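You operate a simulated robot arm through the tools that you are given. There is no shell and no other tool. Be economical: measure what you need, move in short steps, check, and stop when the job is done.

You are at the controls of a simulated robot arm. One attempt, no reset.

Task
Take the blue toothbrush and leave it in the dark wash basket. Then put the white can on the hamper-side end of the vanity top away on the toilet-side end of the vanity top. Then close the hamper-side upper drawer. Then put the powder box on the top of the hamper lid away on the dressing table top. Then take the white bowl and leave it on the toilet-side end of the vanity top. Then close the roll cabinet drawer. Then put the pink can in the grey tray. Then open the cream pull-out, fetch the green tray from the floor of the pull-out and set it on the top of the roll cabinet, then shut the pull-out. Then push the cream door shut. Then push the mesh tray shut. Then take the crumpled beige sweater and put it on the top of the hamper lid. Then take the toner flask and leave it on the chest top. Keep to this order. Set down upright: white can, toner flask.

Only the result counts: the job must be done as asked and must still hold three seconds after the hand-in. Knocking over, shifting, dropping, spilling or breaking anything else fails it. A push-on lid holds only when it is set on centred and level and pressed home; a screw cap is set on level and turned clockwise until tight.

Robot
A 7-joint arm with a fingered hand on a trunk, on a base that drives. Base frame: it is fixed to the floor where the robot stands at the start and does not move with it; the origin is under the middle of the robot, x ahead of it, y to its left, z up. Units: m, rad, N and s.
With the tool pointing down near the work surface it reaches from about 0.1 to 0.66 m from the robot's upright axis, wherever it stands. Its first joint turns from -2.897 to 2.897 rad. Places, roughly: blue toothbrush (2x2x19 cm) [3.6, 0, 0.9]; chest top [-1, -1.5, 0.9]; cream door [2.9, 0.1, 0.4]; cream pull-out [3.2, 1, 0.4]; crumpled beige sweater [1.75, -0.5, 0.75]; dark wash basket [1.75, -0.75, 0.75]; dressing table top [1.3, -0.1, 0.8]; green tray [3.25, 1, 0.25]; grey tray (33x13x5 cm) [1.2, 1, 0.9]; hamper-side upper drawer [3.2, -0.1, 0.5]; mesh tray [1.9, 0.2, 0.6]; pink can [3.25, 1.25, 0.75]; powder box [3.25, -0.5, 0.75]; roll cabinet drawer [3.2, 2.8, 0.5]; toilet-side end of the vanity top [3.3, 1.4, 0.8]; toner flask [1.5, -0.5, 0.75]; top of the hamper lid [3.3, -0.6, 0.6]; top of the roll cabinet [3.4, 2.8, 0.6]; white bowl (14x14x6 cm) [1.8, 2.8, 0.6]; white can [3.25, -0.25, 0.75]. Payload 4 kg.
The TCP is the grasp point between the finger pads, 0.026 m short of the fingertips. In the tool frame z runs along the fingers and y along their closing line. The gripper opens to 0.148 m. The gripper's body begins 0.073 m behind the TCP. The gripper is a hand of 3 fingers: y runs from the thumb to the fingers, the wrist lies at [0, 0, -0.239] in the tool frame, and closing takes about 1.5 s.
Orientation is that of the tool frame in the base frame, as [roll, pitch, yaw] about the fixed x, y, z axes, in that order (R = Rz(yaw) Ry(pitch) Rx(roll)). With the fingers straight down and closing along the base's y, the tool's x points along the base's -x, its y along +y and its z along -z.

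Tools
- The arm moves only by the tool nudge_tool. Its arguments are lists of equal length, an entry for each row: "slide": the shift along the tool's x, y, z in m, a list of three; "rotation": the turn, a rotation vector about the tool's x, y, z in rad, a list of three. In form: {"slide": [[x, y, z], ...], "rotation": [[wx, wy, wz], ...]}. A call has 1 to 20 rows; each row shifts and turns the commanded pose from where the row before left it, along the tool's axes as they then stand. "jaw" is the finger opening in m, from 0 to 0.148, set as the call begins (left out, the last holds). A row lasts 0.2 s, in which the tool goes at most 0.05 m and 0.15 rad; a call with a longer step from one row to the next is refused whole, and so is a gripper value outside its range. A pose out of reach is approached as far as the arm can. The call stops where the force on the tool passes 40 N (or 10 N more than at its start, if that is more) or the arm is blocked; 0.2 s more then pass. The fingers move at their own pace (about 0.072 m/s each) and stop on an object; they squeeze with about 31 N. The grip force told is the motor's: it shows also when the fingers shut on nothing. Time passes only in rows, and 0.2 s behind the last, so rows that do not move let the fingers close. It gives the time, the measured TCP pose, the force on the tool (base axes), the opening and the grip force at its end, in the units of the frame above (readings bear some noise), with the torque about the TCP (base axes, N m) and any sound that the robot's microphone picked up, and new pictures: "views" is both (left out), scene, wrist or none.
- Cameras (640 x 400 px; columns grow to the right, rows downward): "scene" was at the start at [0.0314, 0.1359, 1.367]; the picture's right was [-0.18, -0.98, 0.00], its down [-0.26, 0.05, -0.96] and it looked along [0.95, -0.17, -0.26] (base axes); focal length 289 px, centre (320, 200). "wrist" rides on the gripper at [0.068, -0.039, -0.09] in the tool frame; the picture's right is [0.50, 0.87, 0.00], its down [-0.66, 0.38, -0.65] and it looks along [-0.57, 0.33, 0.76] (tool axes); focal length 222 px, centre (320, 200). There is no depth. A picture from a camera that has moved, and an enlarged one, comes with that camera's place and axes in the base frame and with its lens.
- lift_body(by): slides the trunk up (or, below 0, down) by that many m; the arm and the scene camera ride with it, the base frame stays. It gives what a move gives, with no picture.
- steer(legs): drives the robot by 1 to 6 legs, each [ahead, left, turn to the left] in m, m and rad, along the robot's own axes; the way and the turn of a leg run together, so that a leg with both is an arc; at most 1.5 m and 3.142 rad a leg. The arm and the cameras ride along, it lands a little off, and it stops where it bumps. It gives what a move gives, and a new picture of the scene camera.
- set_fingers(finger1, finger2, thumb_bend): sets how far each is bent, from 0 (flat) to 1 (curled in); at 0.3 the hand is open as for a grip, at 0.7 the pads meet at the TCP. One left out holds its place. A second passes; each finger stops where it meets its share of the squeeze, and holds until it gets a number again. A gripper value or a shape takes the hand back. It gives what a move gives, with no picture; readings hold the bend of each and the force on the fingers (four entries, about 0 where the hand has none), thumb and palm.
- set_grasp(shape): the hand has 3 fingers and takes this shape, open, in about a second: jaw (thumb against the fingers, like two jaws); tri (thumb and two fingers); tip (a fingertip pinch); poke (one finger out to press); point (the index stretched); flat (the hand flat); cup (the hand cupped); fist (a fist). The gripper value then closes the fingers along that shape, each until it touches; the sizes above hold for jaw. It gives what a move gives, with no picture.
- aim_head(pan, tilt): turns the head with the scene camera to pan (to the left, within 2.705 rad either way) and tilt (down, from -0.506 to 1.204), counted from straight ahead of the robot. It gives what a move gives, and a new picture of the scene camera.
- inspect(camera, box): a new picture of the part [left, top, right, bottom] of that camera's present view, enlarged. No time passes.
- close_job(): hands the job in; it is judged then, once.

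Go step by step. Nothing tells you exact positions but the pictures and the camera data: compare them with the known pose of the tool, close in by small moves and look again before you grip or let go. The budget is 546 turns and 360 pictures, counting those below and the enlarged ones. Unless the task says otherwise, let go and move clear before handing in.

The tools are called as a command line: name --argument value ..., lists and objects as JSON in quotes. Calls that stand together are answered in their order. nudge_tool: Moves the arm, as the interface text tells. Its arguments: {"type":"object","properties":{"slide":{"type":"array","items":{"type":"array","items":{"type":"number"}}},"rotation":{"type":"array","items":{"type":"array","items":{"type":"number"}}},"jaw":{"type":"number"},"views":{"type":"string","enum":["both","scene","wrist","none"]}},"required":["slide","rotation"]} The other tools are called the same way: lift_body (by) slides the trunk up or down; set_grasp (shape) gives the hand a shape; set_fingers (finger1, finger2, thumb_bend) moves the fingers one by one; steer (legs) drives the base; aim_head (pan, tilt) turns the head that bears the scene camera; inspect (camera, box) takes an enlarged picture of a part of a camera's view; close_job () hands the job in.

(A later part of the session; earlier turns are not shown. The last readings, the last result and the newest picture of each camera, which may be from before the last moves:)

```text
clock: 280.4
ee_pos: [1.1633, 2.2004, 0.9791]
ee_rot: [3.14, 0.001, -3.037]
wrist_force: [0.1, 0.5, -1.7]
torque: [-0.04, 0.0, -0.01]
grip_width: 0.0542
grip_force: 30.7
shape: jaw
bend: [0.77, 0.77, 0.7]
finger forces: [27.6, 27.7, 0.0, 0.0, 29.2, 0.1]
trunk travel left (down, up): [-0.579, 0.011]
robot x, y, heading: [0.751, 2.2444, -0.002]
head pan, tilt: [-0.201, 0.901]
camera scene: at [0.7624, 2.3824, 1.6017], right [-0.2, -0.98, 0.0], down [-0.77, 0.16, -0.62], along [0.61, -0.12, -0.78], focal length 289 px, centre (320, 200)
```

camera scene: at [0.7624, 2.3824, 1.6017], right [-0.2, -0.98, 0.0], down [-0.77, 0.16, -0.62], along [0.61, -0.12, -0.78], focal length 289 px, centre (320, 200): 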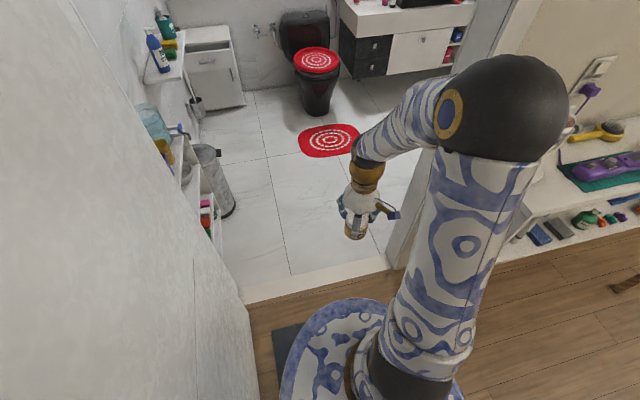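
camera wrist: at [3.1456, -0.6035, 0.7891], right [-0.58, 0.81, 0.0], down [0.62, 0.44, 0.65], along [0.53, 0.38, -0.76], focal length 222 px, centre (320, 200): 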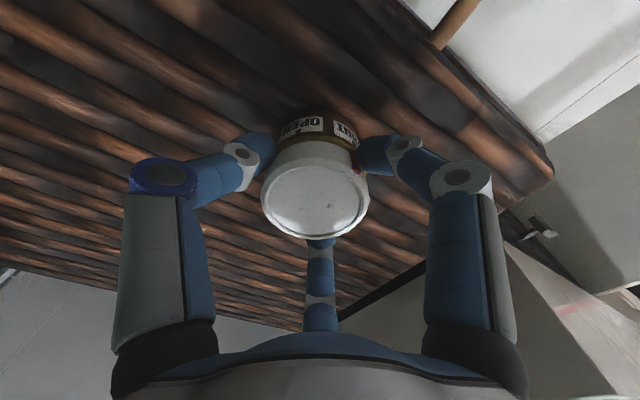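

steer --legs '[[-0.1, -0.2, 0], [-0.25, -0.3, 0], [0, -0.7, 0], [0, -0.7, 0], [0, -0.35, 0]]'

aim_head --pan 0.0 --tilt 0.6

```text
clock: 292.8
ee_pos: [0.7948, -0.0335, 0.9788]
ee_rot: [3.14, 0.001, -3.048]
wrist_force: [-0.4, 0.6, -0.9]
torque: [0.03, 0.0, 0.0]
grip_width: 0.0543
grip_force: 30.9
shape: jaw
bend: [0.77, 0.77, 0.7]
finger forces: [27.6, 27.8, 0.1, 0.0, 29.3, 0.1]
trunk travel left (down, up): [-0.579, 0.011]
robot x, y, heading: [0.3772, 0.0171, -0.008]
head pan, tilt: [-0.201, 0.901]
camera scene: at [0.3969, 0.1529, 1.6017], right [-0.21, -0.98, 0.0], down [-0.77, 0.16, -0.62], along [0.61, -0.13, -0.78], focal length 289 px, centre (320, 200)
```

scene: 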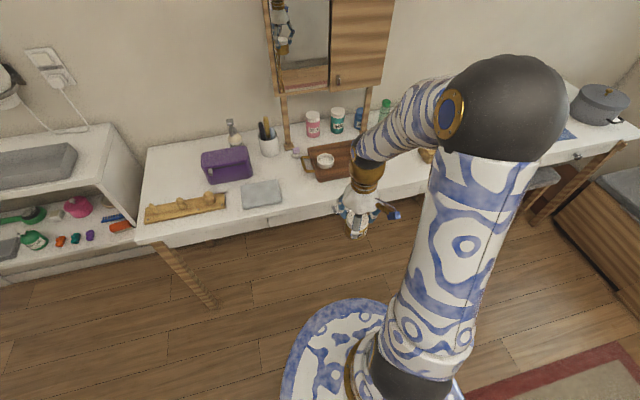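

```text
clock: 293.6
ee_pos: [0.796, -0.0324, 0.9792]
ee_rot: [3.138, 0.0, -3.047]
wrist_force: [0.6, -0.1, -1.1]
torque: [-0.02, 0.0, -0.03]
grip_width: 0.0543
grip_force: 30.4
shape: jaw
bend: [0.77, 0.77, 0.7]
finger forces: [27.6, 27.8, 0.1, 0.0, 29.2, 0.1]
trunk travel left (down, up): [-0.579, 0.011]
robot x, y, heading: [0.3824, 0.018, -0.012]
head pan, tilt: [0.0, 0.6]
camera scene: at [0.4114, 0.1684, 1.6264], right [-0.01, -1.0, 0.0], down [-0.57, 0.01, -0.82], along [0.82, -0.01, -0.57], focal length 289 px, centre (320, 200)
```

scene: 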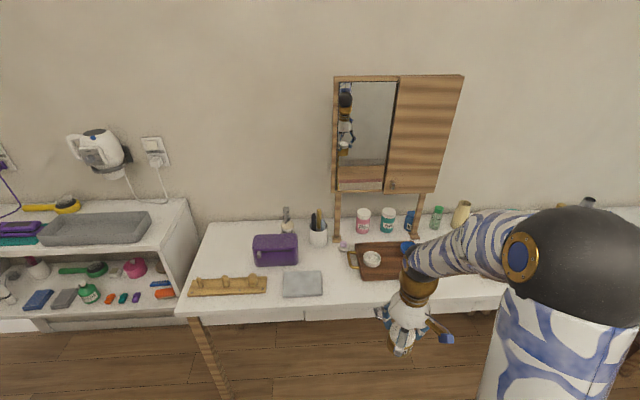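

The table's front strip between the grey cloth and the wooden tray is free; I'll set the powder box at about (1.05, 0.0).

steer --legs '[[0.2, 0, 0.01]]'

nudge_tool --slide '[[-0.03, 0.01, 0], [-0.024, 0.01, 0.02], [0, 0, 0.03]]' --rotation '[[0, 0, 0], [0, 0, 0], [0, 0, 0]]' --views "both"

```text
clock: 295.2
ee_pos: [0.9922, -0.0297, 0.9792]
ee_rot: [3.139, 0.0, -3.038]
wrist_force: [0.8, -0.1, -1.2]
torque: [-0.01, 0.0, 0.01]
grip_width: 0.0543
grip_force: 31.2
shape: jaw
bend: [0.77, 0.77, 0.7]
finger forces: [27.5, 27.7, 0.0, 0.1, 29.2, 0.0]
trunk travel left (down, up): [-0.579, 0.011]
robot x, y, heading: [0.5777, 0.017, 0.002]
head pan, tilt: [0.0, 0.6]
camera scene: at [0.6065, 0.1679, 1.6264], right [0.0, -1.0, 0.0], down [-0.57, 0.0, -0.82], along [0.82, 0.0, -0.57], focal length 289 px, centre (320, 200)
```

scene: 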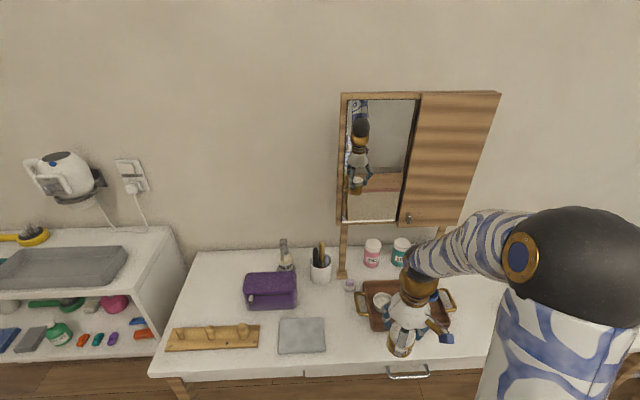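

```text
clock: 296.0
ee_pos: [1.0447, -0.0031, 0.9311]
ee_rot: [-3.14, 0.0, -3.037]
wrist_force: [0.3, 0.6, -0.9]
torque: [-0.02, 0.03, 0.01]
grip_width: 0.0544
grip_force: 30.7
shape: jaw
bend: [0.77, 0.77, 0.7]
finger forces: [27.6, 27.8, 0.1, 0.0, 29.2, 0.0]
trunk travel left (down, up): [-0.579, 0.011]
robot x, y, heading: [0.5803, 0.0175, 0.005]
head pan, tilt: [0.0, 0.6]
camera scene: at [0.606, 0.1678, 1.6264], right [0.0, -1.0, 0.0], down [-0.57, 0.0, -0.82], along [0.82, 0.0, -0.57], focal length 289 px, centre (320, 200)
camera wrist: at [0.9815, -0.0484, 1.022], right [-0.59, 0.81, 0.0], down [0.61, 0.44, 0.65], along [0.53, 0.38, -0.76], focal length 222 px, centre (320, 200)
```

scene: 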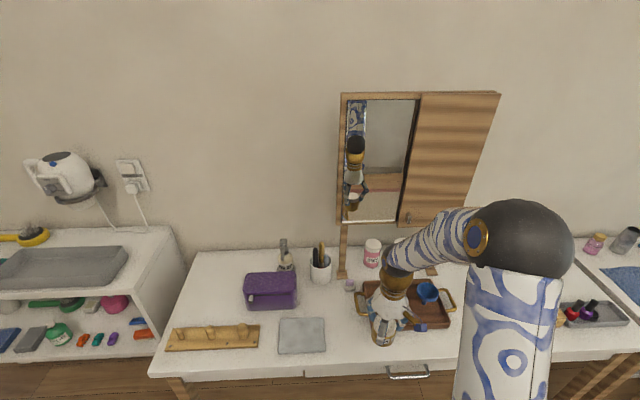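
wrist: 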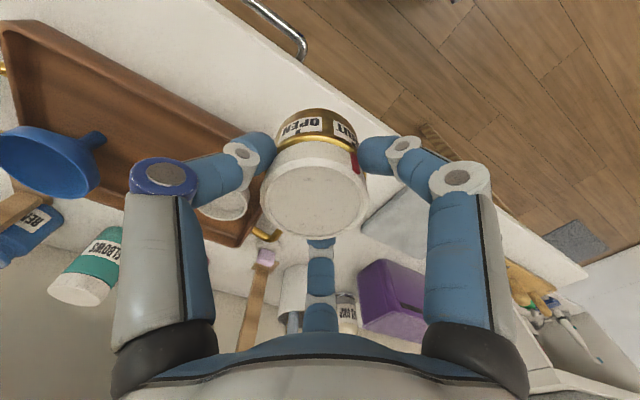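

The front strip is too narrow (edge at x≈1.02, tray from 1.11). The left-back area of the table near (1.25, 0.53) is roomier; I'll go there.

nudge_tool --slide '[[0, 0, -0.04], [0, 0, -0.04]]' --rotation '[[0, 0, 0], [0, 0, 0]]' --views "none"

steer --legs '[[0, 0.52, 0], [0.1, 0, 0]]'

nudge_tool --slide '[[-0.03, 0, 0], [-0.03, 0, 0], [-0.03, 0, 0]]' --rotation '[[0, 0, 0], [0, 0, 0], [0, 0, 0]]' --views "both"

```text
clock: 296.6
ee_pos: [1.0451, -0.0043, 1.0096]
ee_rot: [3.14, -0.001, -3.035]
wrist_force: [-0.1, -1.3, -0.5]
torque: [-0.01, 0.04, -0.01]
grip_width: 0.0541
grip_force: 30.9
shape: jaw
bend: [0.77, 0.77, 0.7]
finger forces: [27.6, 27.7, 0.0, 0.1, 29.2, 0.0]
trunk travel left (down, up): [-0.579, 0.011]
robot x, y, heading: [0.5738, 0.015, -0.003]
head pan, tilt: [0.0, 0.6]
```

```text
clock: 300.4
ee_pos: [1.145, 0.5176, 1.0078]
ee_rot: [3.141, -0.001, -3.025]
wrist_force: [0.6, 0.3, -0.1]
torque: [-0.03, 0.05, 0.01]
grip_width: 0.0541
grip_force: 30.8
shape: jaw
bend: [0.77, 0.77, 0.7]
finger forces: [27.6, 27.7, 0.1, 0.0, 29.3, 0.1]
trunk travel left (down, up): [-0.579, 0.011]
robot x, y, heading: [0.6752, 0.5286, 0.012]
head pan, tilt: [0.0, 0.6]
camera scene: at [0.7028, 0.6844, 1.6264], right [0.01, -1.0, 0.0], down [-0.57, -0.01, -0.82], along [0.82, 0.01, -0.57], focal length 289 px, centre (320, 200)
```

scene: 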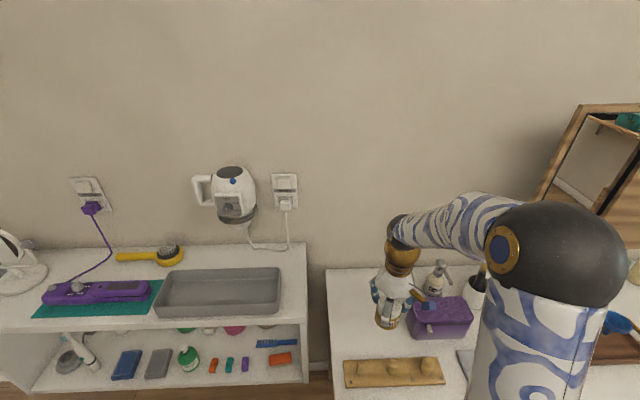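

```text
clock: 301.2
ee_pos: [1.2325, 0.5283, 1.0098]
ee_rot: [3.138, -0.002, -3.027]
wrist_force: [-1.0, -0.1, -1.5]
torque: [0.0, 0.01, -0.02]
grip_width: 0.054
grip_force: 30.8
shape: jaw
bend: [0.77, 0.77, 0.7]
finger forces: [27.6, 27.8, 0.0, 0.0, 29.4, 0.0]
trunk travel left (down, up): [-0.579, 0.011]
robot x, y, heading: [0.6791, 0.5284, 0.012]
head pan, tilt: [0.0, 0.6]
camera scene: at [0.7021, 0.6845, 1.6264], right [0.01, -1.0, 0.0], down [-0.57, -0.01, -0.82], along [0.82, 0.01, -0.57], focal length 289 px, centre (320, 200)
camera wrist: at [1.1691, 0.4824, 1.0999], right [-0.6, 0.8, 0.0], down [0.61, 0.45, 0.65], along [0.52, 0.39, -0.76], focal length 222 px, centre (320, 200)
```

scene: 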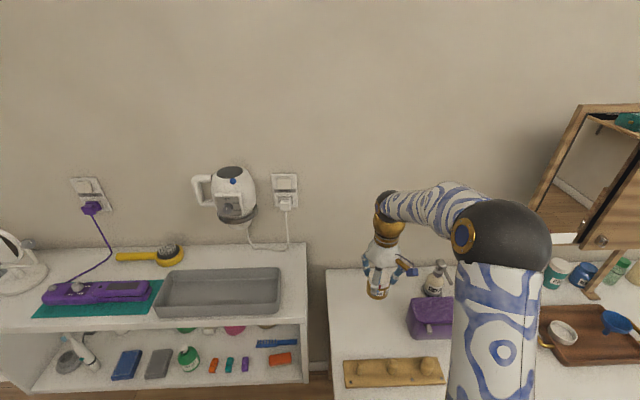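
wrist: 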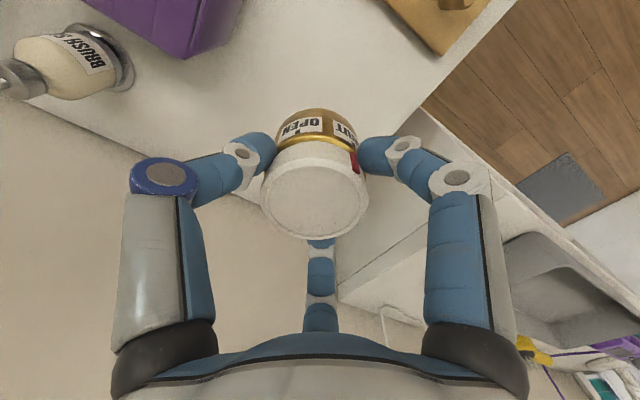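

nudge_tool --slide '[[0, 0, 0.03], [0, 0, 0.03], [0, 0, 0.03], [0, 0, 0.03], [0, 0, 0.03], [0, 0, 0.02]]' --rotation '[[0, 0, 0], [0, 0, 0], [0, 0, 0], [0, 0, 0], [0, 0, 0], [0, 0, 0]]' --views "both"

```text
clock: 302.6
ee_pos: [1.2322, 0.5293, 0.8405]
ee_rot: [3.142, 0.002, -3.025]
wrist_force: [-1.0, -0.1, 6.4]
torque: [-0.14, 0.01, -0.06]
grip_width: 0.0545
grip_force: 30.8
shape: jaw
bend: [0.77, 0.77, 0.7]
finger forces: [29.1, 29.2, 0.0, 0.0, 30.8, 0.1]
trunk travel left (down, up): [-0.579, 0.011]
robot x, y, heading: [0.6741, 0.5325, 0.011]
head pan, tilt: [0.0, 0.6]
camera scene: at [0.7001, 0.6845, 1.6267], right [0.01, -1.0, 0.0], down [-0.56, -0.01, -0.83], along [0.83, 0.01, -0.56], focal length 289 px, centre (320, 200)
camera wrist: at [1.168, 0.4827, 0.9321], right [-0.6, 0.8, 0.0], down [0.61, 0.45, 0.66], along [0.53, 0.39, -0.76], focal length 222 px, centre (320, 200)
```

scene: 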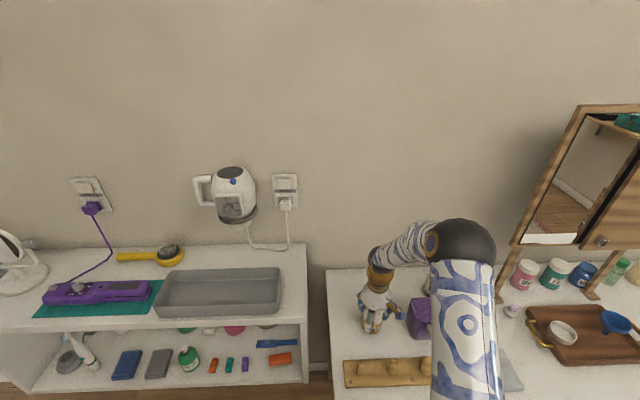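
wrist: 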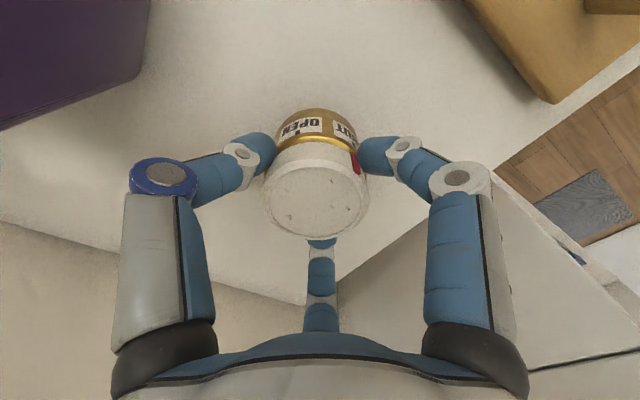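

Contact reached; release and rise.

nudge_tool --slide '[[0, 0, 0], [0, 0, 0], [0, 0, 0], [0, 0, 0], [0, 0, 0]]' --rotation '[[0, 0, 0], [0, 0, 0], [0, 0, 0], [0, 0, 0], [0, 0, 0]]' --jaw 0.1 --views "none"

nudge_tool --slide '[[0, 0, -0.02], [0, 0, -0.03], [0, 0, -0.04], [0, 0, -0.04], [0, 0, -0.04]]' --rotation '[[0, 0, 0], [0, 0, 0], [0, 0, 0], [0, 0, 0], [0, 0, 0]]' --views "both"

```text
clock: 303.8
ee_pos: [1.2311, 0.5276, 0.8413]
ee_rot: [3.139, 0.0, -3.025]
wrist_force: [0.3, -0.3, -0.5]
torque: [0.03, 0.02, 0.01]
grip_width: 0.0995
grip_force: 0.1
shape: jaw
bend: [0.29, 0.29, 0.72]
finger forces: [0.1, 0.0, 0.0, 0.1, 0.1, 0.0]
trunk travel left (down, up): [-0.579, 0.011]
robot x, y, heading: [0.6744, 0.5304, 0.014]
head pan, tilt: [0.0, 0.6]
```

```text
clock: 305.0
ee_pos: [1.2317, 0.5273, 1.0086]
ee_rot: [3.14, -0.001, -3.026]
wrist_force: [0.3, -0.1, 0.1]
torque: [0.02, -0.03, -0.01]
grip_width: 0.1
grip_force: 0.1
shape: jaw
bend: [0.29, 0.29, 0.72]
finger forces: [0.0, 0.0, 0.1, 0.0, 0.0, 0.0]
trunk travel left (down, up): [-0.579, 0.011]
robot x, y, heading: [0.6769, 0.5335, 0.011]
head pan, tilt: [0.0, 0.6]
camera scene: at [0.7012, 0.6845, 1.6264], right [0.01, -1.0, 0.0], down [-0.56, -0.01, -0.83], along [0.83, 0.01, -0.56], focal length 289 px, centre (320, 200)
camera wrist: at [1.1691, 0.481, 1.0997], right [-0.6, 0.8, 0.0], down [0.61, 0.45, 0.65], along [0.52, 0.39, -0.76], focal length 222 px, centre (320, 200)
```

scene: 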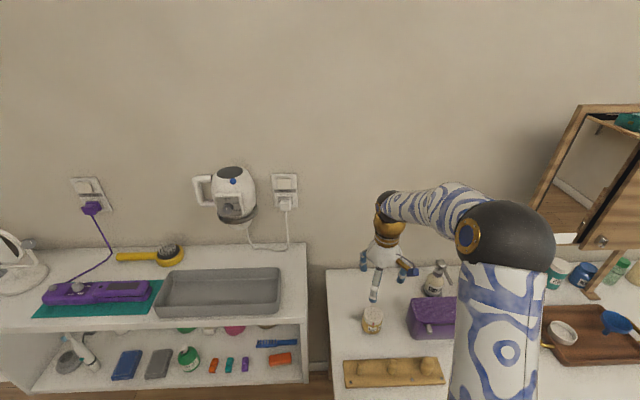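
wrist: 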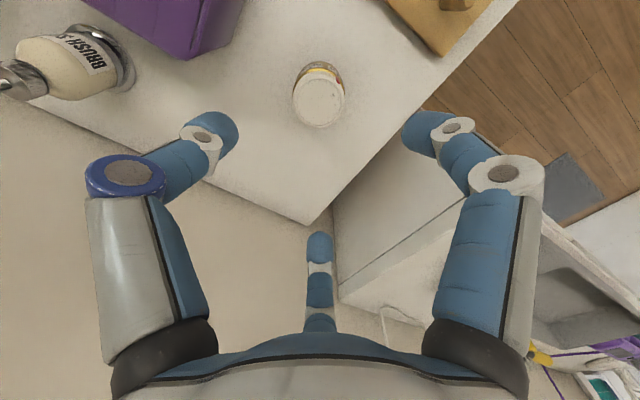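

Powder box placed upright on the table. Next the white bowl on the cart just inside the bathroom. Retract and drive back.

nudge_tool --slide '[[0.04, 0, 0], [0.04, 0, 0], [0.04, 0, 0], [0.03, 0, 0]]' --rotation '[[0, 0, 0], [0, 0, 0], [0, 0, 0], [0, 0, 0]]' --views "none"

steer --legs '[[-0.3, 0, -0.011], [0, 0.7, 0], [0, 0.5, 0], [0.25, 0.3, 0], [0.12, 0.22, 0]]'

```text
clock: 306.0
ee_pos: [1.0818, 0.5114, 1.0078]
ee_rot: [3.139, -0.001, -3.024]
wrist_force: [-0.6, -0.5, 0.6]
torque: [-0.01, 0.01, -0.01]
grip_width: 0.0998
grip_force: 0.0
shape: jaw
bend: [0.29, 0.29, 0.72]
finger forces: [0.1, 0.0, 0.1, 0.0, 0.0, 0.0]
trunk travel left (down, up): [-0.579, 0.011]
robot x, y, heading: [0.6758, 0.5295, 0.009]
head pan, tilt: [0.0, 0.6]
```

```text
clock: 317.6
ee_pos: [1.1434, 2.2542, 1.0072]
ee_rot: [-3.14, -0.001, -3.028]
wrist_force: [0.5, 0.3, -0.2]
torque: [-0.01, -0.02, 0.0]
grip_width: 0.0998
grip_force: 0.0
shape: jaw
bend: [0.29, 0.29, 0.72]
finger forces: [0.0, 0.0, 0.0, 0.0, 0.0, 0.1]
trunk travel left (down, up): [-0.579, 0.011]
robot x, y, heading: [0.7364, 2.2735, 0.007]
head pan, tilt: [0.0, 0.6]
camera scene: at [0.7631, 2.4289, 1.6263], right [0.01, -1.0, 0.0], down [-0.57, -0.01, -0.82], along [0.82, 0.01, -0.57], focal length 289 px, centre (320, 200)
```

scene: 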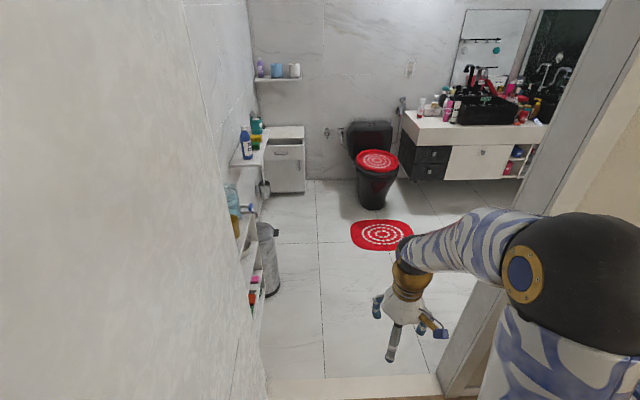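

steer --legs '[[0, -0.02, -0.007], [0.65, 0, 0], [0.6, 0, 0], [0, -0.15, 0], [0, 0, 1.57]]'

aim_head --pan 0.1 --tilt 0.8

```text
clock: 329.4
ee_pos: [2.0067, 2.507, 1.0073]
ee_rot: [3.14, 0.001, -1.463]
wrist_force: [0.6, 0.5, 0.0]
torque: [-0.02, 0.04, 0.0]
grip_width: 0.1
grip_force: 0.0
shape: jaw
bend: [0.29, 0.29, 0.72]
finger forces: [0.0, 0.1, 0.1, 0.0, 0.0, 0.0]
trunk travel left (down, up): [-0.579, 0.011]
robot x, y, heading: [1.9812, 2.1017, 1.57]
head pan, tilt: [0.0, 0.6]
camera scene: at [1.8305, 2.1291, 1.6264], right [1.0, 0.0, 0.0], down [0.0, -0.56, -0.83], along [0.0, 0.83, -0.56], focal length 289 px, centre (320, 200)
```

scene: 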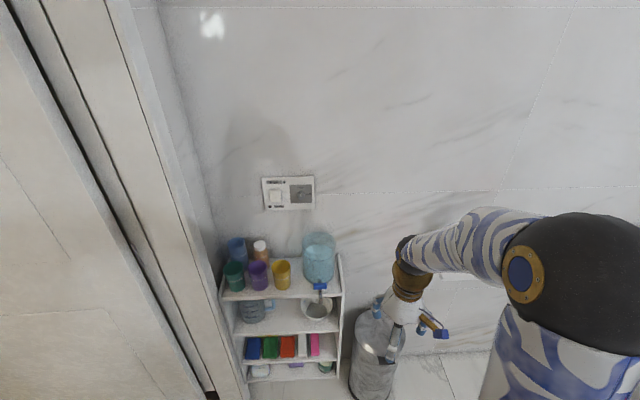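

```text
clock: 330.1
ee_pos: [2.0054, 2.508, 1.0068]
ee_rot: [3.139, -0.001, -1.465]
wrist_force: [-0.1, 0.0, -0.2]
torque: [0.01, -0.01, -0.02]
grip_width: 0.0996
grip_force: 0.1
shape: jaw
bend: [0.29, 0.29, 0.72]
finger forces: [0.0, 0.0, 0.1, 0.1, 0.1, 0.1]
trunk travel left (down, up): [-0.579, 0.011]
robot x, y, heading: [1.9816, 2.0993, 1.575]
head pan, tilt: [0.099, 0.799]
camera scene: at [1.8225, 2.121, 1.6096], right [0.99, 0.1, 0.0], down [0.07, -0.71, -0.7], along [-0.07, 0.69, -0.72], focal length 289 px, centre (320, 200)
```

scene: 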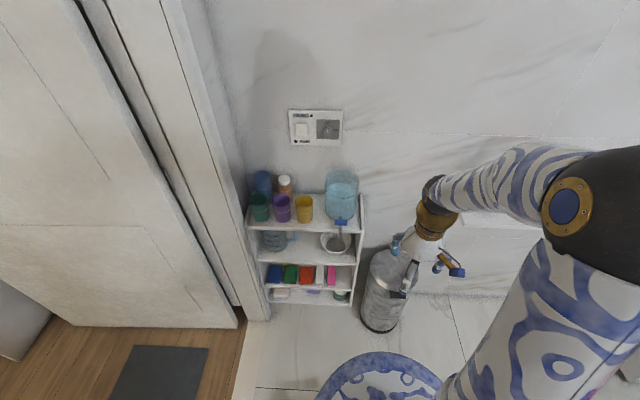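

lift_body --by -0.4

aim_head --pan 0.0 --tilt 0.6

inspect --camera "scene" --box '[200, 160, 400, 300]'

```text
clock: 333.9
ee_pos: [2.0073, 2.5068, 0.6072]
ee_rot: [3.139, 0.001, -1.464]
wrist_force: [-0.4, -0.1, -0.5]
torque: [-0.03, 0.02, -0.01]
grip_width: 0.1001
grip_force: 0.1
shape: jaw
bend: [0.29, 0.29, 0.72]
finger forces: [0.0, 0.0, 0.0, 0.1, 0.0, 0.0]
trunk travel left (down, up): [-0.179, 0.411]
robot x, y, heading: [1.981, 2.1003, 1.577]
head pan, tilt: [0.099, 0.799]
```

```text
clock: 334.7
ee_pos: [2.0065, 2.5077, 0.6081]
ee_rot: [3.139, -0.001, -1.464]
wrist_force: [0.2, 0.0, 0.6]
torque: [-0.02, 0.02, -0.01]
grip_width: 0.0998
grip_force: 0.1
shape: jaw
bend: [0.29, 0.29, 0.72]
finger forces: [0.0, 0.0, 0.0, 0.1, 0.1, 0.0]
trunk travel left (down, up): [-0.179, 0.411]
robot x, y, heading: [1.9797, 2.0995, 1.574]
head pan, tilt: [0.0, 0.6]
camera scene: at [1.8305, 2.1291, 1.2264], right [1.0, 0.0, 0.0], down [0.0, -0.57, -0.82], along [0.0, 0.82, -0.57], focal length 289 px, centre (320, 200)
```

scene: 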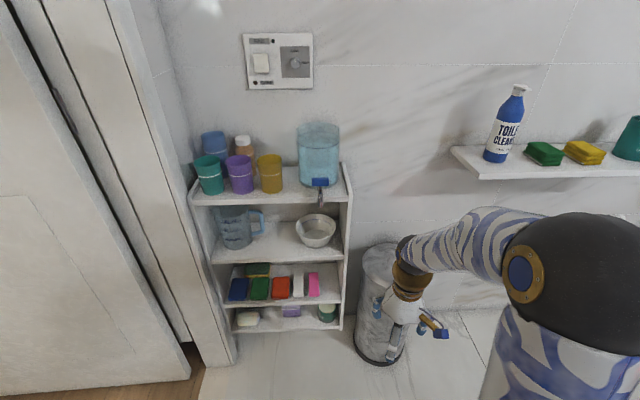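

```text
2.86 times, centred on (300, 230) of scene
camera zoom: at [1.8305, 2.1291, 1.2264], right [1.0, 0.0, 0.0], down [0.0, -0.57, -0.82], along [0.0, 0.82, -0.57], focal length 825 px, centre (377, 114)
```

zoom: 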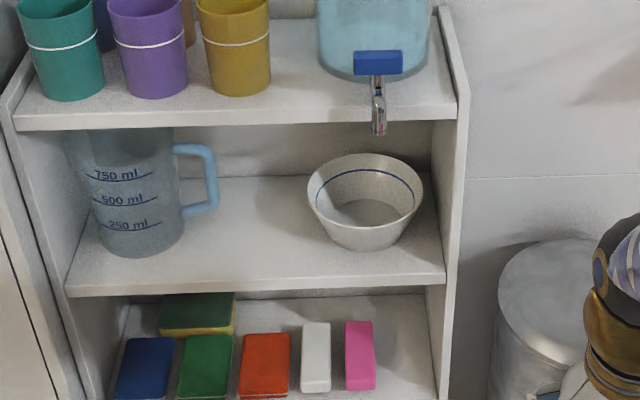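

The bowl sits at about (1.815, 2.775) on the middle shelf (z≈0.62), front rim near the shelf edge. I'll pinch its front rim with the hand tilted 45°, fingers inside and thumb outside.

nudge_tool --slide '[[0, 0, -0.04], [0, 0, -0.04], [0, 0, 0], [0, 0, 0], [0, 0, 0], [0, 0, 0], [0, 0, 0], [0, 0, 0], [0, 0, 0], [0, 0, 0], [0, 0, 0], [0, 0, 0], [0, 0, 0], [0, 0, 0], [0, 0, 0], [0, 0, 0], [0, 0, 0], [0, 0, 0]]' --rotation '[[0, 0, 0], [0, 0, 0], [0, 0, 0.15], [0, 0, 0.15], [0, 0, 0.15], [0, 0, 0.15], [0, 0, 0.15], [0, 0, 0.15], [0, 0, 0.15], [0, 0, 0.15], [0, 0, 0.15], [0, 0, 0.15], [0, 0, 0.15], [-0.14, 0, 0], [-0.14, 0, 0], [-0.14, 0, 0], [-0.14, 0, 0], [-0.14, 0, 0]]' --views "both"

```text
clock: 338.5
ee_pos: [2.01, 2.5289, 0.7013]
ee_rot: [2.445, -0.001, -3.111]
wrist_force: [0.7, -1.2, 0.1]
torque: [-0.03, 0.01, 0.02]
grip_width: 0.0998
grip_force: 0.0
shape: jaw
bend: [0.29, 0.29, 0.72]
finger forces: [0.1, 0.1, 0.1, 0.0, 0.0, 0.0]
out of reach, approached as far as the arm can: row 18
trunk travel left (down, up): [-0.179, 0.411]
robot x, y, heading: [1.9815, 2.0964, 1.575]
head pan, tilt: [0.0, 0.6]
camera scene: at [1.8304, 2.129, 1.2264], right [1.0, 0.0, 0.0], down [0.0, -0.56, -0.83], along [0.0, 0.83, -0.56], focal length 289 px, centre (320, 200)
camera wrist: at [1.9445, 2.4391, 0.7462], right [-0.52, 0.65, 0.56], down [0.66, -0.11, 0.74], along [0.55, 0.75, -0.37], focal length 222 px, centre (320, 200)
```

scene: 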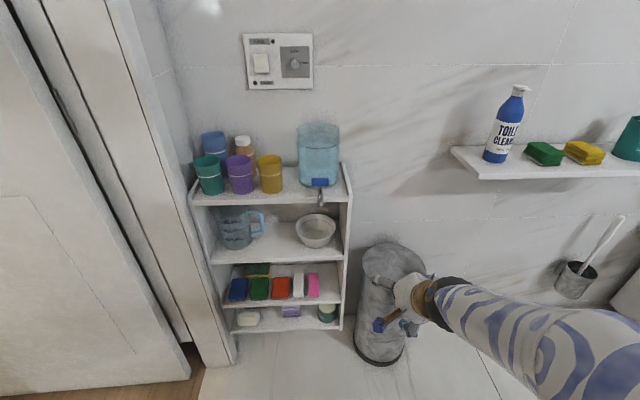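
wrist: 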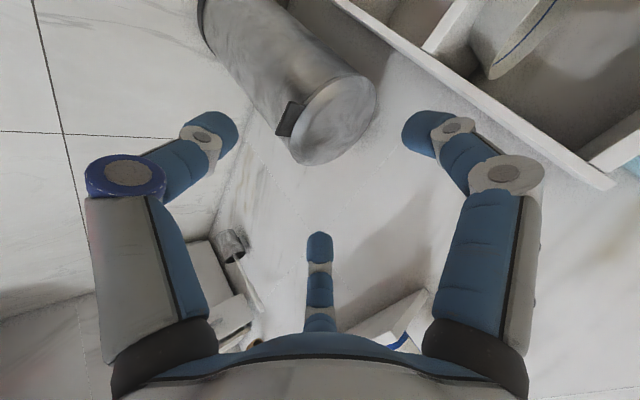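

nudge_tool --slide '[[0.04, 0.01, -0.01], [0.04, 0.01, -0.01], [0.04, 0.01, -0.01], [0.04, 0, 0], [0.035, 0, 0]]' --rotation '[[0, 0, 0], [0, 0, 0], [0, 0, 0], [0, 0, 0], [0, 0, 0]]' --views "both"

```text
clock: 339.7
ee_pos: [1.8151, 2.5268, 0.7433]
ee_rot: [2.442, -0.001, -3.113]
wrist_force: [-0.1, 0.4, 0.0]
torque: [-0.02, 0.01, 0.01]
grip_width: 0.0998
grip_force: 0.0
shape: jaw
bend: [0.29, 0.29, 0.72]
finger forces: [0.1, 0.1, 0.0, 0.0, 0.1, 0.0]
trunk travel left (down, up): [-0.179, 0.411]
robot x, y, heading: [1.9809, 2.0969, 1.577]
head pan, tilt: [0.0, 0.6]
camera scene: at [1.8306, 2.129, 1.2264], right [1.0, 0.0, 0.0], down [0.0, -0.56, -0.83], along [0.0, 0.83, -0.56], focal length 289 px, centre (320, 200)
camera wrist: at [1.7493, 2.4378, 0.7884], right [-0.52, 0.65, 0.56], down [0.66, -0.11, 0.74], along [0.55, 0.75, -0.37], focal length 222 px, centre (320, 200)
```

scene: 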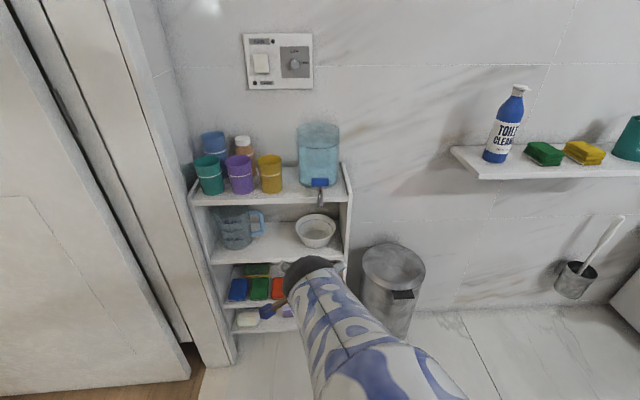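
wrist: 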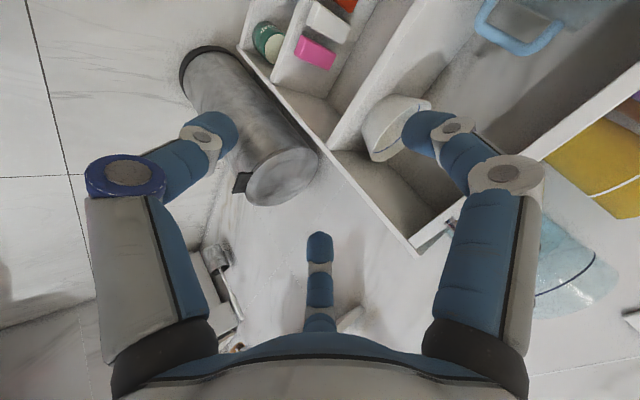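

nudge_tool --slide '[[0, 0.025, 0.035], [0, 0.025, 0.035], [0, 0.025, 0.035], [0, 0.01, 0.03]]' --rotation '[[0, 0, 0], [0, 0, 0], [0, 0, 0], [0, 0, 0]]' --jaw 0.07 --views "both"

```text
clock: 340.7
ee_pos: [1.8119, 2.68, 0.6941]
ee_rot: [2.441, -0.002, -3.111]
wrist_force: [-0.1, -0.1, -0.2]
torque: [0.02, -0.01, 0.02]
grip_width: 0.0703
grip_force: 0.1
shape: jaw
bend: [0.37, 0.37, 0.7]
finger forces: [0.1, 0.1, 0.0, 0.0, 0.1, 0.0]
trunk travel left (down, up): [-0.179, 0.411]
robot x, y, heading: [1.9827, 2.0991, 1.574]
head pan, tilt: [0.0, 0.6]
camera scene: at [1.8305, 2.1289, 1.2264], right [1.0, 0.0, 0.0], down [0.0, -0.56, -0.83], along [0.0, 0.83, -0.56], focal length 289 px, centre (320, 200)
camera wrist: at [1.747, 2.5904, 0.7392], right [-0.52, 0.65, 0.56], down [0.66, -0.11, 0.74], along [0.54, 0.75, -0.37], focal length 222 px, centre (320, 200)
```

scene: 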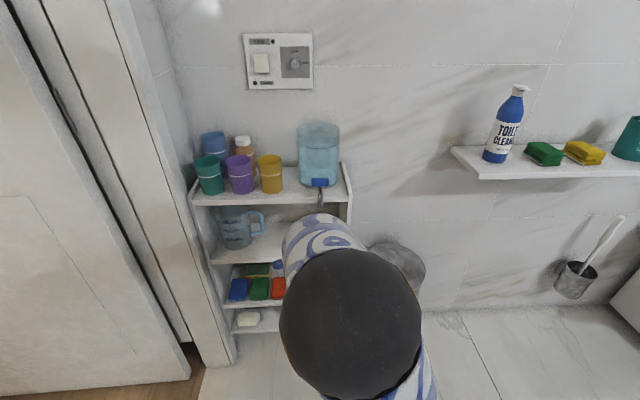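
wrist: 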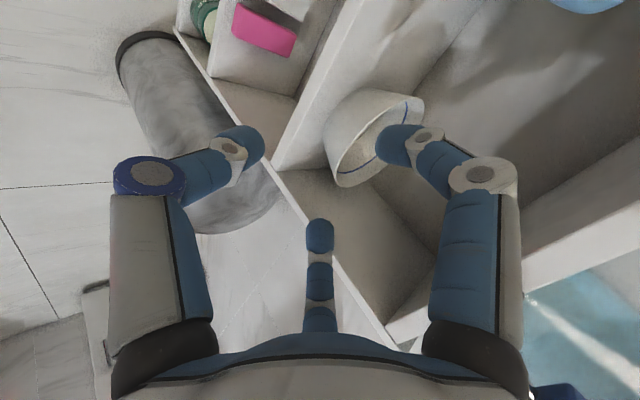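

nudge_tool --slide '[[-0.01, 0.022, 0.02], [0, 0.021, 0.02], [0, 0, 0.03]]' --rotation '[[0, 0, 0], [0, 0, 0], [0, 0, 0]]' --jaw 0.06 --views "wrist"

```text
clock: 341.5
ee_pos: [1.8189, 2.7579, 0.6692]
ee_rot: [2.443, -0.003, -3.115]
wrist_force: [0.6, -0.5, -0.1]
torque: [-0.02, 0.0, 0.04]
grip_width: 0.0604
grip_force: 0.1
shape: jaw
bend: [0.77, 0.77, 0.7]
finger forces: [0.1, 0.1, 0.1, 0.1, 0.0, 0.1]
trunk travel left (down, up): [-0.179, 0.411]
robot x, y, heading: [1.9807, 2.1014, 1.573]
head pan, tilt: [0.0, 0.6]
camera wrist: at [1.7536, 2.6685, 0.714], right [-0.52, 0.65, 0.56], down [0.66, -0.11, 0.74], along [0.54, 0.75, -0.37], focal length 222 px, centre (320, 200)
```

wrist: 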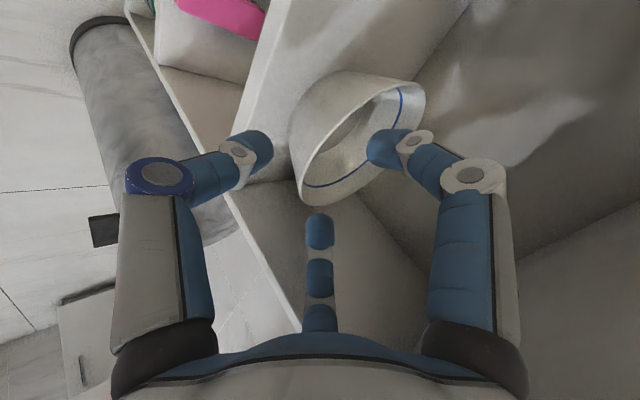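

nudge_tool --slide '[[-0.002, 0.012, 0.02], [0, 0, 0.025]]' --rotation '[[0, 0, 0], [0, 0, 0]]' --views "wrist"

```text
clock: 342.1
ee_pos: [1.8187, 2.7955, 0.6443]
ee_rot: [2.44, -0.002, -3.114]
wrist_force: [-0.1, -0.2, 0.0]
torque: [0.01, -0.02, 0.01]
grip_width: 0.0603
grip_force: 0.0
shape: jaw
bend: [0.77, 0.77, 0.7]
finger forces: [0.0, 0.0, 0.0, 0.0, 0.1, 0.0]
trunk travel left (down, up): [-0.179, 0.411]
robot x, y, heading: [1.9811, 2.0992, 1.573]
head pan, tilt: [0.0, 0.6]
camera wrist: at [1.7528, 2.7068, 0.6877], right [-0.52, 0.65, 0.56], down [0.66, -0.11, 0.74], along [0.54, 0.75, -0.37], focal length 222 px, centre (320, 200)
```

wrist: 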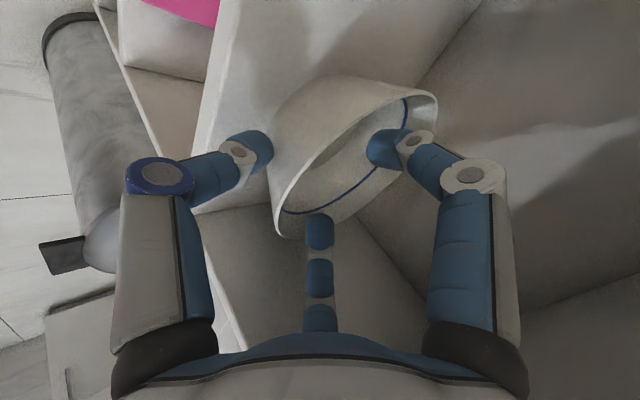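

nudge_tool --slide '[[0, 0, 0.012], [0, 0, 0.01]]' --rotation '[[0, 0, 0], [0, 0, 0]]' --views "wrist"

```text
clock: 342.7
ee_pos: [1.8183, 2.809, 0.628]
ee_rot: [2.442, -0.001, -3.115]
wrist_force: [0.3, 0.0, -0.2]
torque: [0.01, 0.0, -0.02]
grip_width: 0.0604
grip_force: 0.0
shape: jaw
bend: [0.77, 0.77, 0.7]
finger forces: [0.0, 0.0, 0.0, 0.0, 0.4, 0.0]
trunk travel left (down, up): [-0.179, 0.411]
robot x, y, heading: [1.9839, 2.0998, 1.572]
head pan, tilt: [0.0, 0.6]
camera wrist: at [1.7525, 2.7203, 0.6712], right [-0.52, 0.65, 0.56], down [0.66, -0.11, 0.74], along [0.54, 0.75, -0.37], focal length 222 px, centre (320, 200)
```

wrist: 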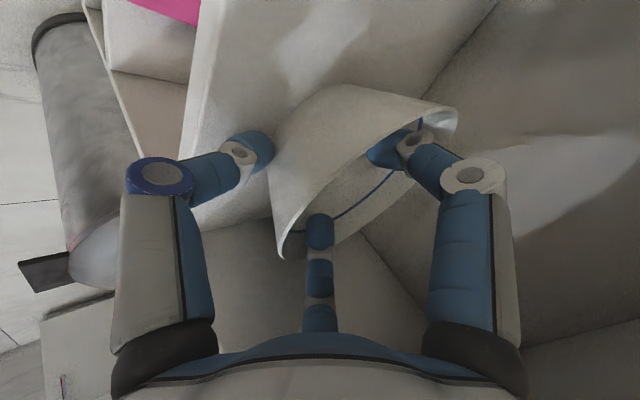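

Both fingers are inside, the thumb outside. Closing on the rim.

nudge_tool --slide '[[0, 0, 0], [0, 0, 0], [0, 0, 0], [0, 0, 0], [0, 0, 0], [0, 0, 0]]' --rotation '[[0, 0, 0], [0, 0, 0], [0, 0, 0], [0, 0, 0], [0, 0, 0], [0, 0, 0]]' --jaw 0 --views "both"

```text
clock: 344.1
ee_pos: [1.8173, 2.8097, 0.626]
ee_rot: [2.443, -0.003, -3.115]
wrist_force: [1.0, -0.8, -0.8]
torque: [-0.06, 0.02, 0.0]
grip_width: 0.0095
grip_force: 31.0
shape: jaw
bend: [0.72, 0.74, 0.7]
finger forces: [1.1, 0.0, 0.1, 0.1, 25.0, 0.0]
trunk travel left (down, up): [-0.179, 0.411]
robot x, y, heading: [1.9841, 2.1002, 1.579]
head pan, tilt: [0.0, 0.6]
camera scene: at [1.8304, 2.1293, 1.2264], right [1.0, 0.0, 0.0], down [0.0, -0.57, -0.82], along [0.0, 0.82, -0.57], focal length 289 px, centre (320, 200)
camera wrist: at [1.7526, 2.7204, 0.6711], right [-0.52, 0.65, 0.56], down [0.66, -0.11, 0.74], along [0.54, 0.75, -0.37], focal length 222 px, centre (320, 200)
```

scene: 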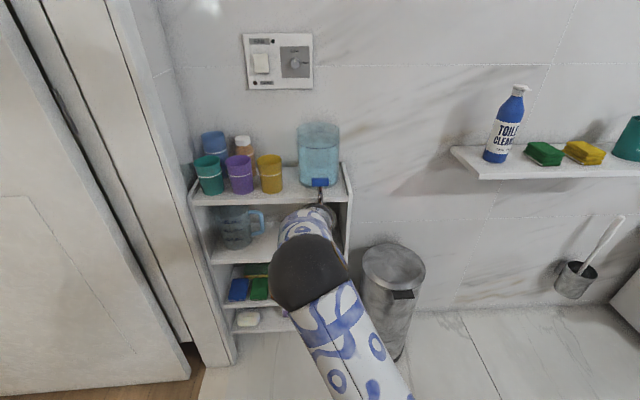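
wrist: 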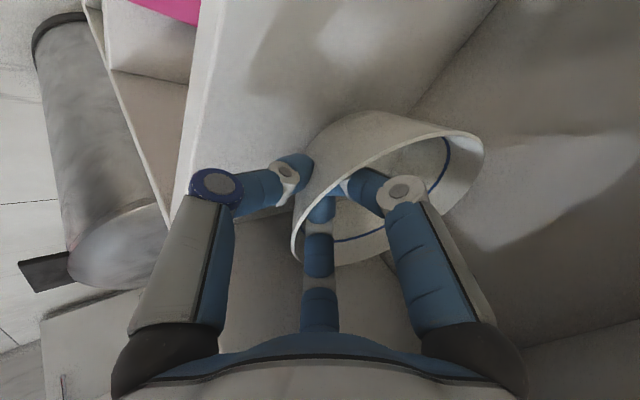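

nudge_tool --slide '[[0, 0.0064, -0.0077], [0, 0.0096, -0.0115], [0, 0.0096, -0.0115]]' --rotation '[[0, 0, 0], [0, 0, 0], [0, 0, 0]]' --views "both"

```text
clock: 344.8
ee_pos: [1.8183, 2.8068, 0.6504]
ee_rot: [2.46, 0.001, -3.114]
wrist_force: [-0.1, -5.3, -3.0]
torque: [0.83, 0.07, -0.01]
grip_width: 0.0095
grip_force: 31.3
shape: jaw
bend: [0.72, 0.74, 0.7]
finger forces: [1.2, 0.0, 0.0, 0.1, 25.2, 0.0]
trunk travel left (down, up): [-0.179, 0.411]
robot x, y, heading: [1.9819, 2.0986, 1.57]
head pan, tilt: [0.0, 0.6]
stopped in row 3: the force on the tool passed its limit (the readings are from after the stop); the commanded pose is now the measured one
camera scene: at [1.8304, 2.1285, 1.2266], right [1.0, 0.0, 0.0], down [0.0, -0.56, -0.83], along [0.0, 0.83, -0.56], focal length 289 px, centre (320, 200)
camera wrist: at [1.7528, 2.7172, 0.6947], right [-0.52, 0.66, 0.55], down [0.66, -0.1, 0.75], along [0.55, 0.75, -0.38], focal length 222 px, centre (320, 200)
```

scene: 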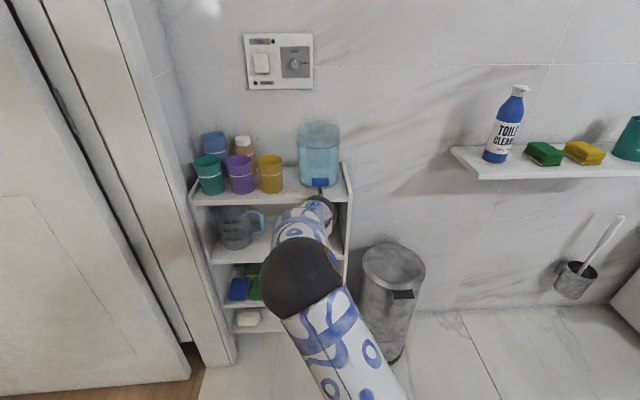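
wrist: 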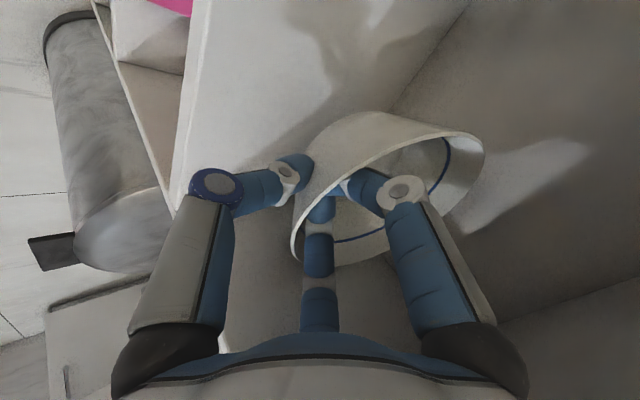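

Lifted 2.4 cm until something above touched. Now draw it straight out toward me.

nudge_tool --slide '[[0, -0.0115, -0.0045], [0, -0.0153, -0.0128], [0, -0.0153, -0.0128], [0, -0.023, -0.019], [0, -0.023, -0.019], [0, -0.023, -0.019]]' --rotation '[[0, 0, 0], [0, 0, 0], [0, 0, 0], [0, 0, 0], [0, 0, 0], [0, 0, 0]]' --views "both"

```text
clock: 346.2
ee_pos: [1.822, 2.6663, 0.6463]
ee_rot: [2.458, 0.0, -3.114]
wrist_force: [-1.3, -0.7, -0.2]
torque: [-0.04, 0.02, -0.01]
grip_width: 0.0095
grip_force: 31.0
shape: jaw
bend: [0.72, 0.74, 0.7]
finger forces: [1.1, 0.0, 0.0, 0.1, 25.3, 0.1]
trunk travel left (down, up): [-0.179, 0.411]
robot x, y, heading: [1.9822, 2.0987, 1.577]
head pan, tilt: [0.0, 0.6]
camera scene: at [1.8304, 2.1291, 1.2264], right [1.0, 0.0, 0.0], down [0.0, -0.57, -0.82], along [0.0, 0.82, -0.57], focal length 289 px, centre (320, 200)
camera wrist: at [1.7565, 2.5773, 0.6928], right [-0.52, 0.66, 0.55], down [0.66, -0.1, 0.75], along [0.55, 0.75, -0.38], focal length 222 px, centre (320, 200)
```

scene: 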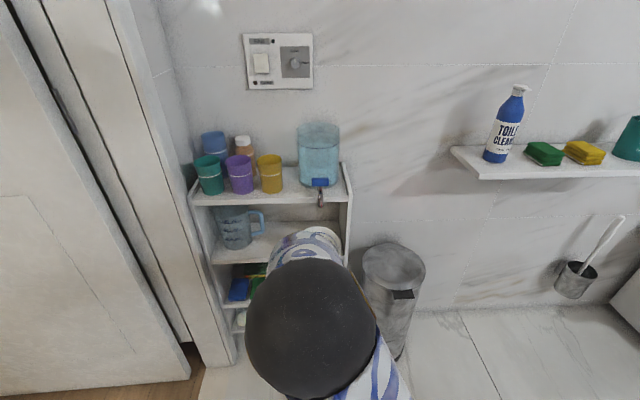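
wrist: 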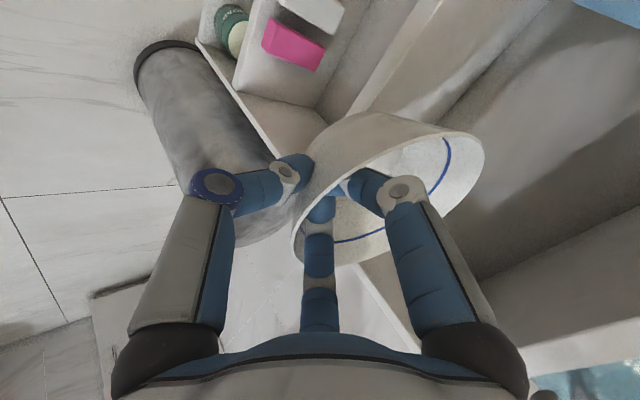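

nudge_tool --slide '[[0, -0.023, -0.019], [0, -0.023, -0.019], [0, -0.023, -0.019]]' --rotation '[[0, 0, 0], [0, 0, 0], [0, 0, 0]]' --views "none"

steer --legs '[[-0.35, 0, 0]]'

lift_body --by 0.4

steer --legs '[[0, 0, -1.575], [0.35, -0.15, 0]]'

aim_head --pan 0.2 --tilt 0.7

```text
clock: 347.0
ee_pos: [1.8247, 2.578, 0.6466]
ee_rot: [2.457, -0.001, -3.113]
wrist_force: [0.3, -0.1, 0.2]
torque: [-0.05, -0.02, 0.02]
grip_width: 0.0096
grip_force: 31.1
shape: jaw
bend: [0.72, 0.74, 0.7]
finger forces: [1.2, 0.1, 0.0, 0.0, 25.3, 0.1]
trunk travel left (down, up): [-0.179, 0.411]
robot x, y, heading: [1.9802, 2.1003, 1.573]
head pan, tilt: [0.0, 0.6]
```

```text
clock: 349.3
ee_pos: [1.8275, 2.2269, 0.6467]
ee_rot: [2.457, -0.001, -3.116]
wrist_force: [0.2, 0.4, -1.9]
torque: [-0.07, 0.02, -0.02]
grip_width: 0.0093
grip_force: 31.0
shape: jaw
bend: [0.72, 0.74, 0.7]
finger forces: [1.1, 0.0, 0.0, 0.0, 25.4, 0.0]
trunk travel left (down, up): [-0.179, 0.411]
robot x, y, heading: [1.9875, 1.745, 1.573]
head pan, tilt: [0.0, 0.6]
camera scene: at [1.8312, 1.7777, 1.2264], right [1.0, 0.0, 0.0], down [0.0, -0.57, -0.82], along [0.0, 0.82, -0.57], focal length 289 px, centre (320, 200)
```

scene: 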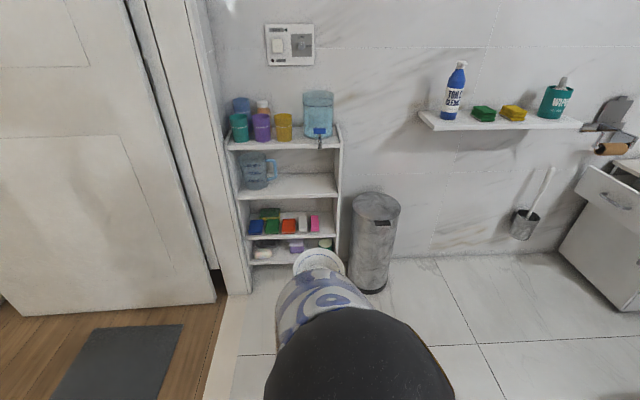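

```text
clock: 353.1
ee_pos: [1.8269, 2.2255, 1.046]
ee_rot: [2.459, -0.001, -3.115]
wrist_force: [1.0, 1.3, -0.7]
torque: [-0.05, 0.04, 0.0]
grip_width: 0.0095
grip_force: 30.9
shape: jaw
bend: [0.72, 0.74, 0.69]
finger forces: [1.2, 0.0, 0.0, 0.0, 25.3, 0.1]
trunk travel left (down, up): [-0.579, 0.011]
robot x, y, heading: [1.9844, 1.7499, 1.575]
head pan, tilt: [0.0, 0.6]
```

```text
clock: 359.4
ee_pos: [2.8145, 1.7385, 1.0463]
ee_rot: [2.458, 0.001, 1.575]
wrist_force: [0.9, 0.2, -0.9]
torque: [-0.02, 0.06, -0.02]
grip_width: 0.0093
grip_force: 30.7
shape: jaw
bend: [0.72, 0.74, 0.69]
finger forces: [1.1, 0.1, 0.0, 0.1, 25.0, 0.1]
trunk travel left (down, up): [-0.579, 0.011]
robot x, y, heading: [2.3377, 1.5931, -0.018]
head pan, tilt: [0.0, 0.6]
camera scene: at [2.3632, 1.744, 1.6264], right [-0.02, -1.0, 0.0], down [-0.57, 0.01, -0.82], along [0.82, -0.02, -0.57], focal length 289 px, centre (320, 200)
```

scene: 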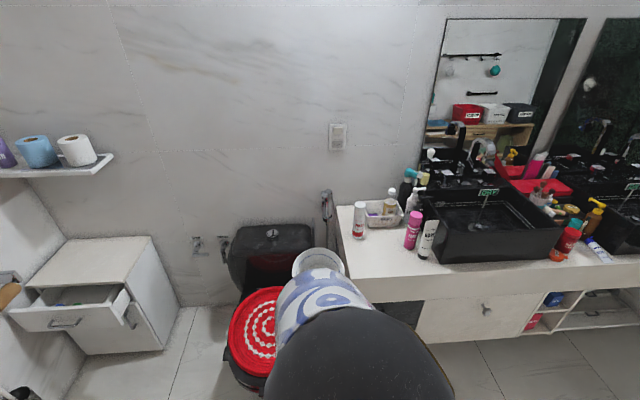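

```text
clock: 360.1
ee_pos: [2.8123, 1.7392, 1.0464]
ee_rot: [2.457, 0.0, 1.577]
wrist_force: [-0.4, 0.6, -0.9]
torque: [-0.02, 0.04, 0.02]
grip_width: 0.0094
grip_force: 30.9
shape: jaw
bend: [0.72, 0.74, 0.69]
finger forces: [1.1, 0.1, 0.1, 0.0, 24.9, 0.0]
trunk travel left (down, up): [-0.579, 0.011]
robot x, y, heading: [2.3355, 1.5866, -0.019]
head pan, tilt: [0.201, 0.7]
camera scene: at [2.358, 1.7611, 1.6178], right [0.18, -0.98, 0.0], down [-0.63, -0.12, -0.77], along [0.75, 0.14, -0.64], focal length 289 px, centre (320, 200)
```

scene: 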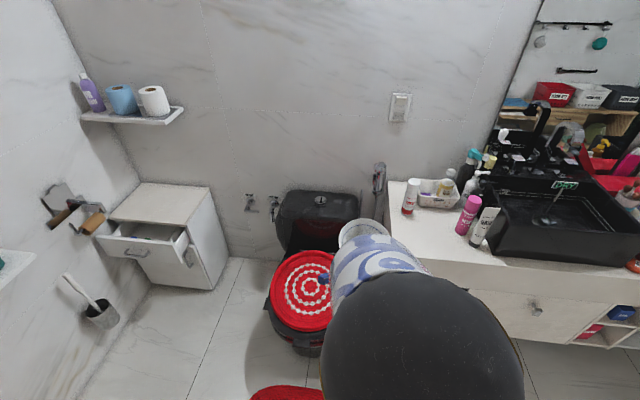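

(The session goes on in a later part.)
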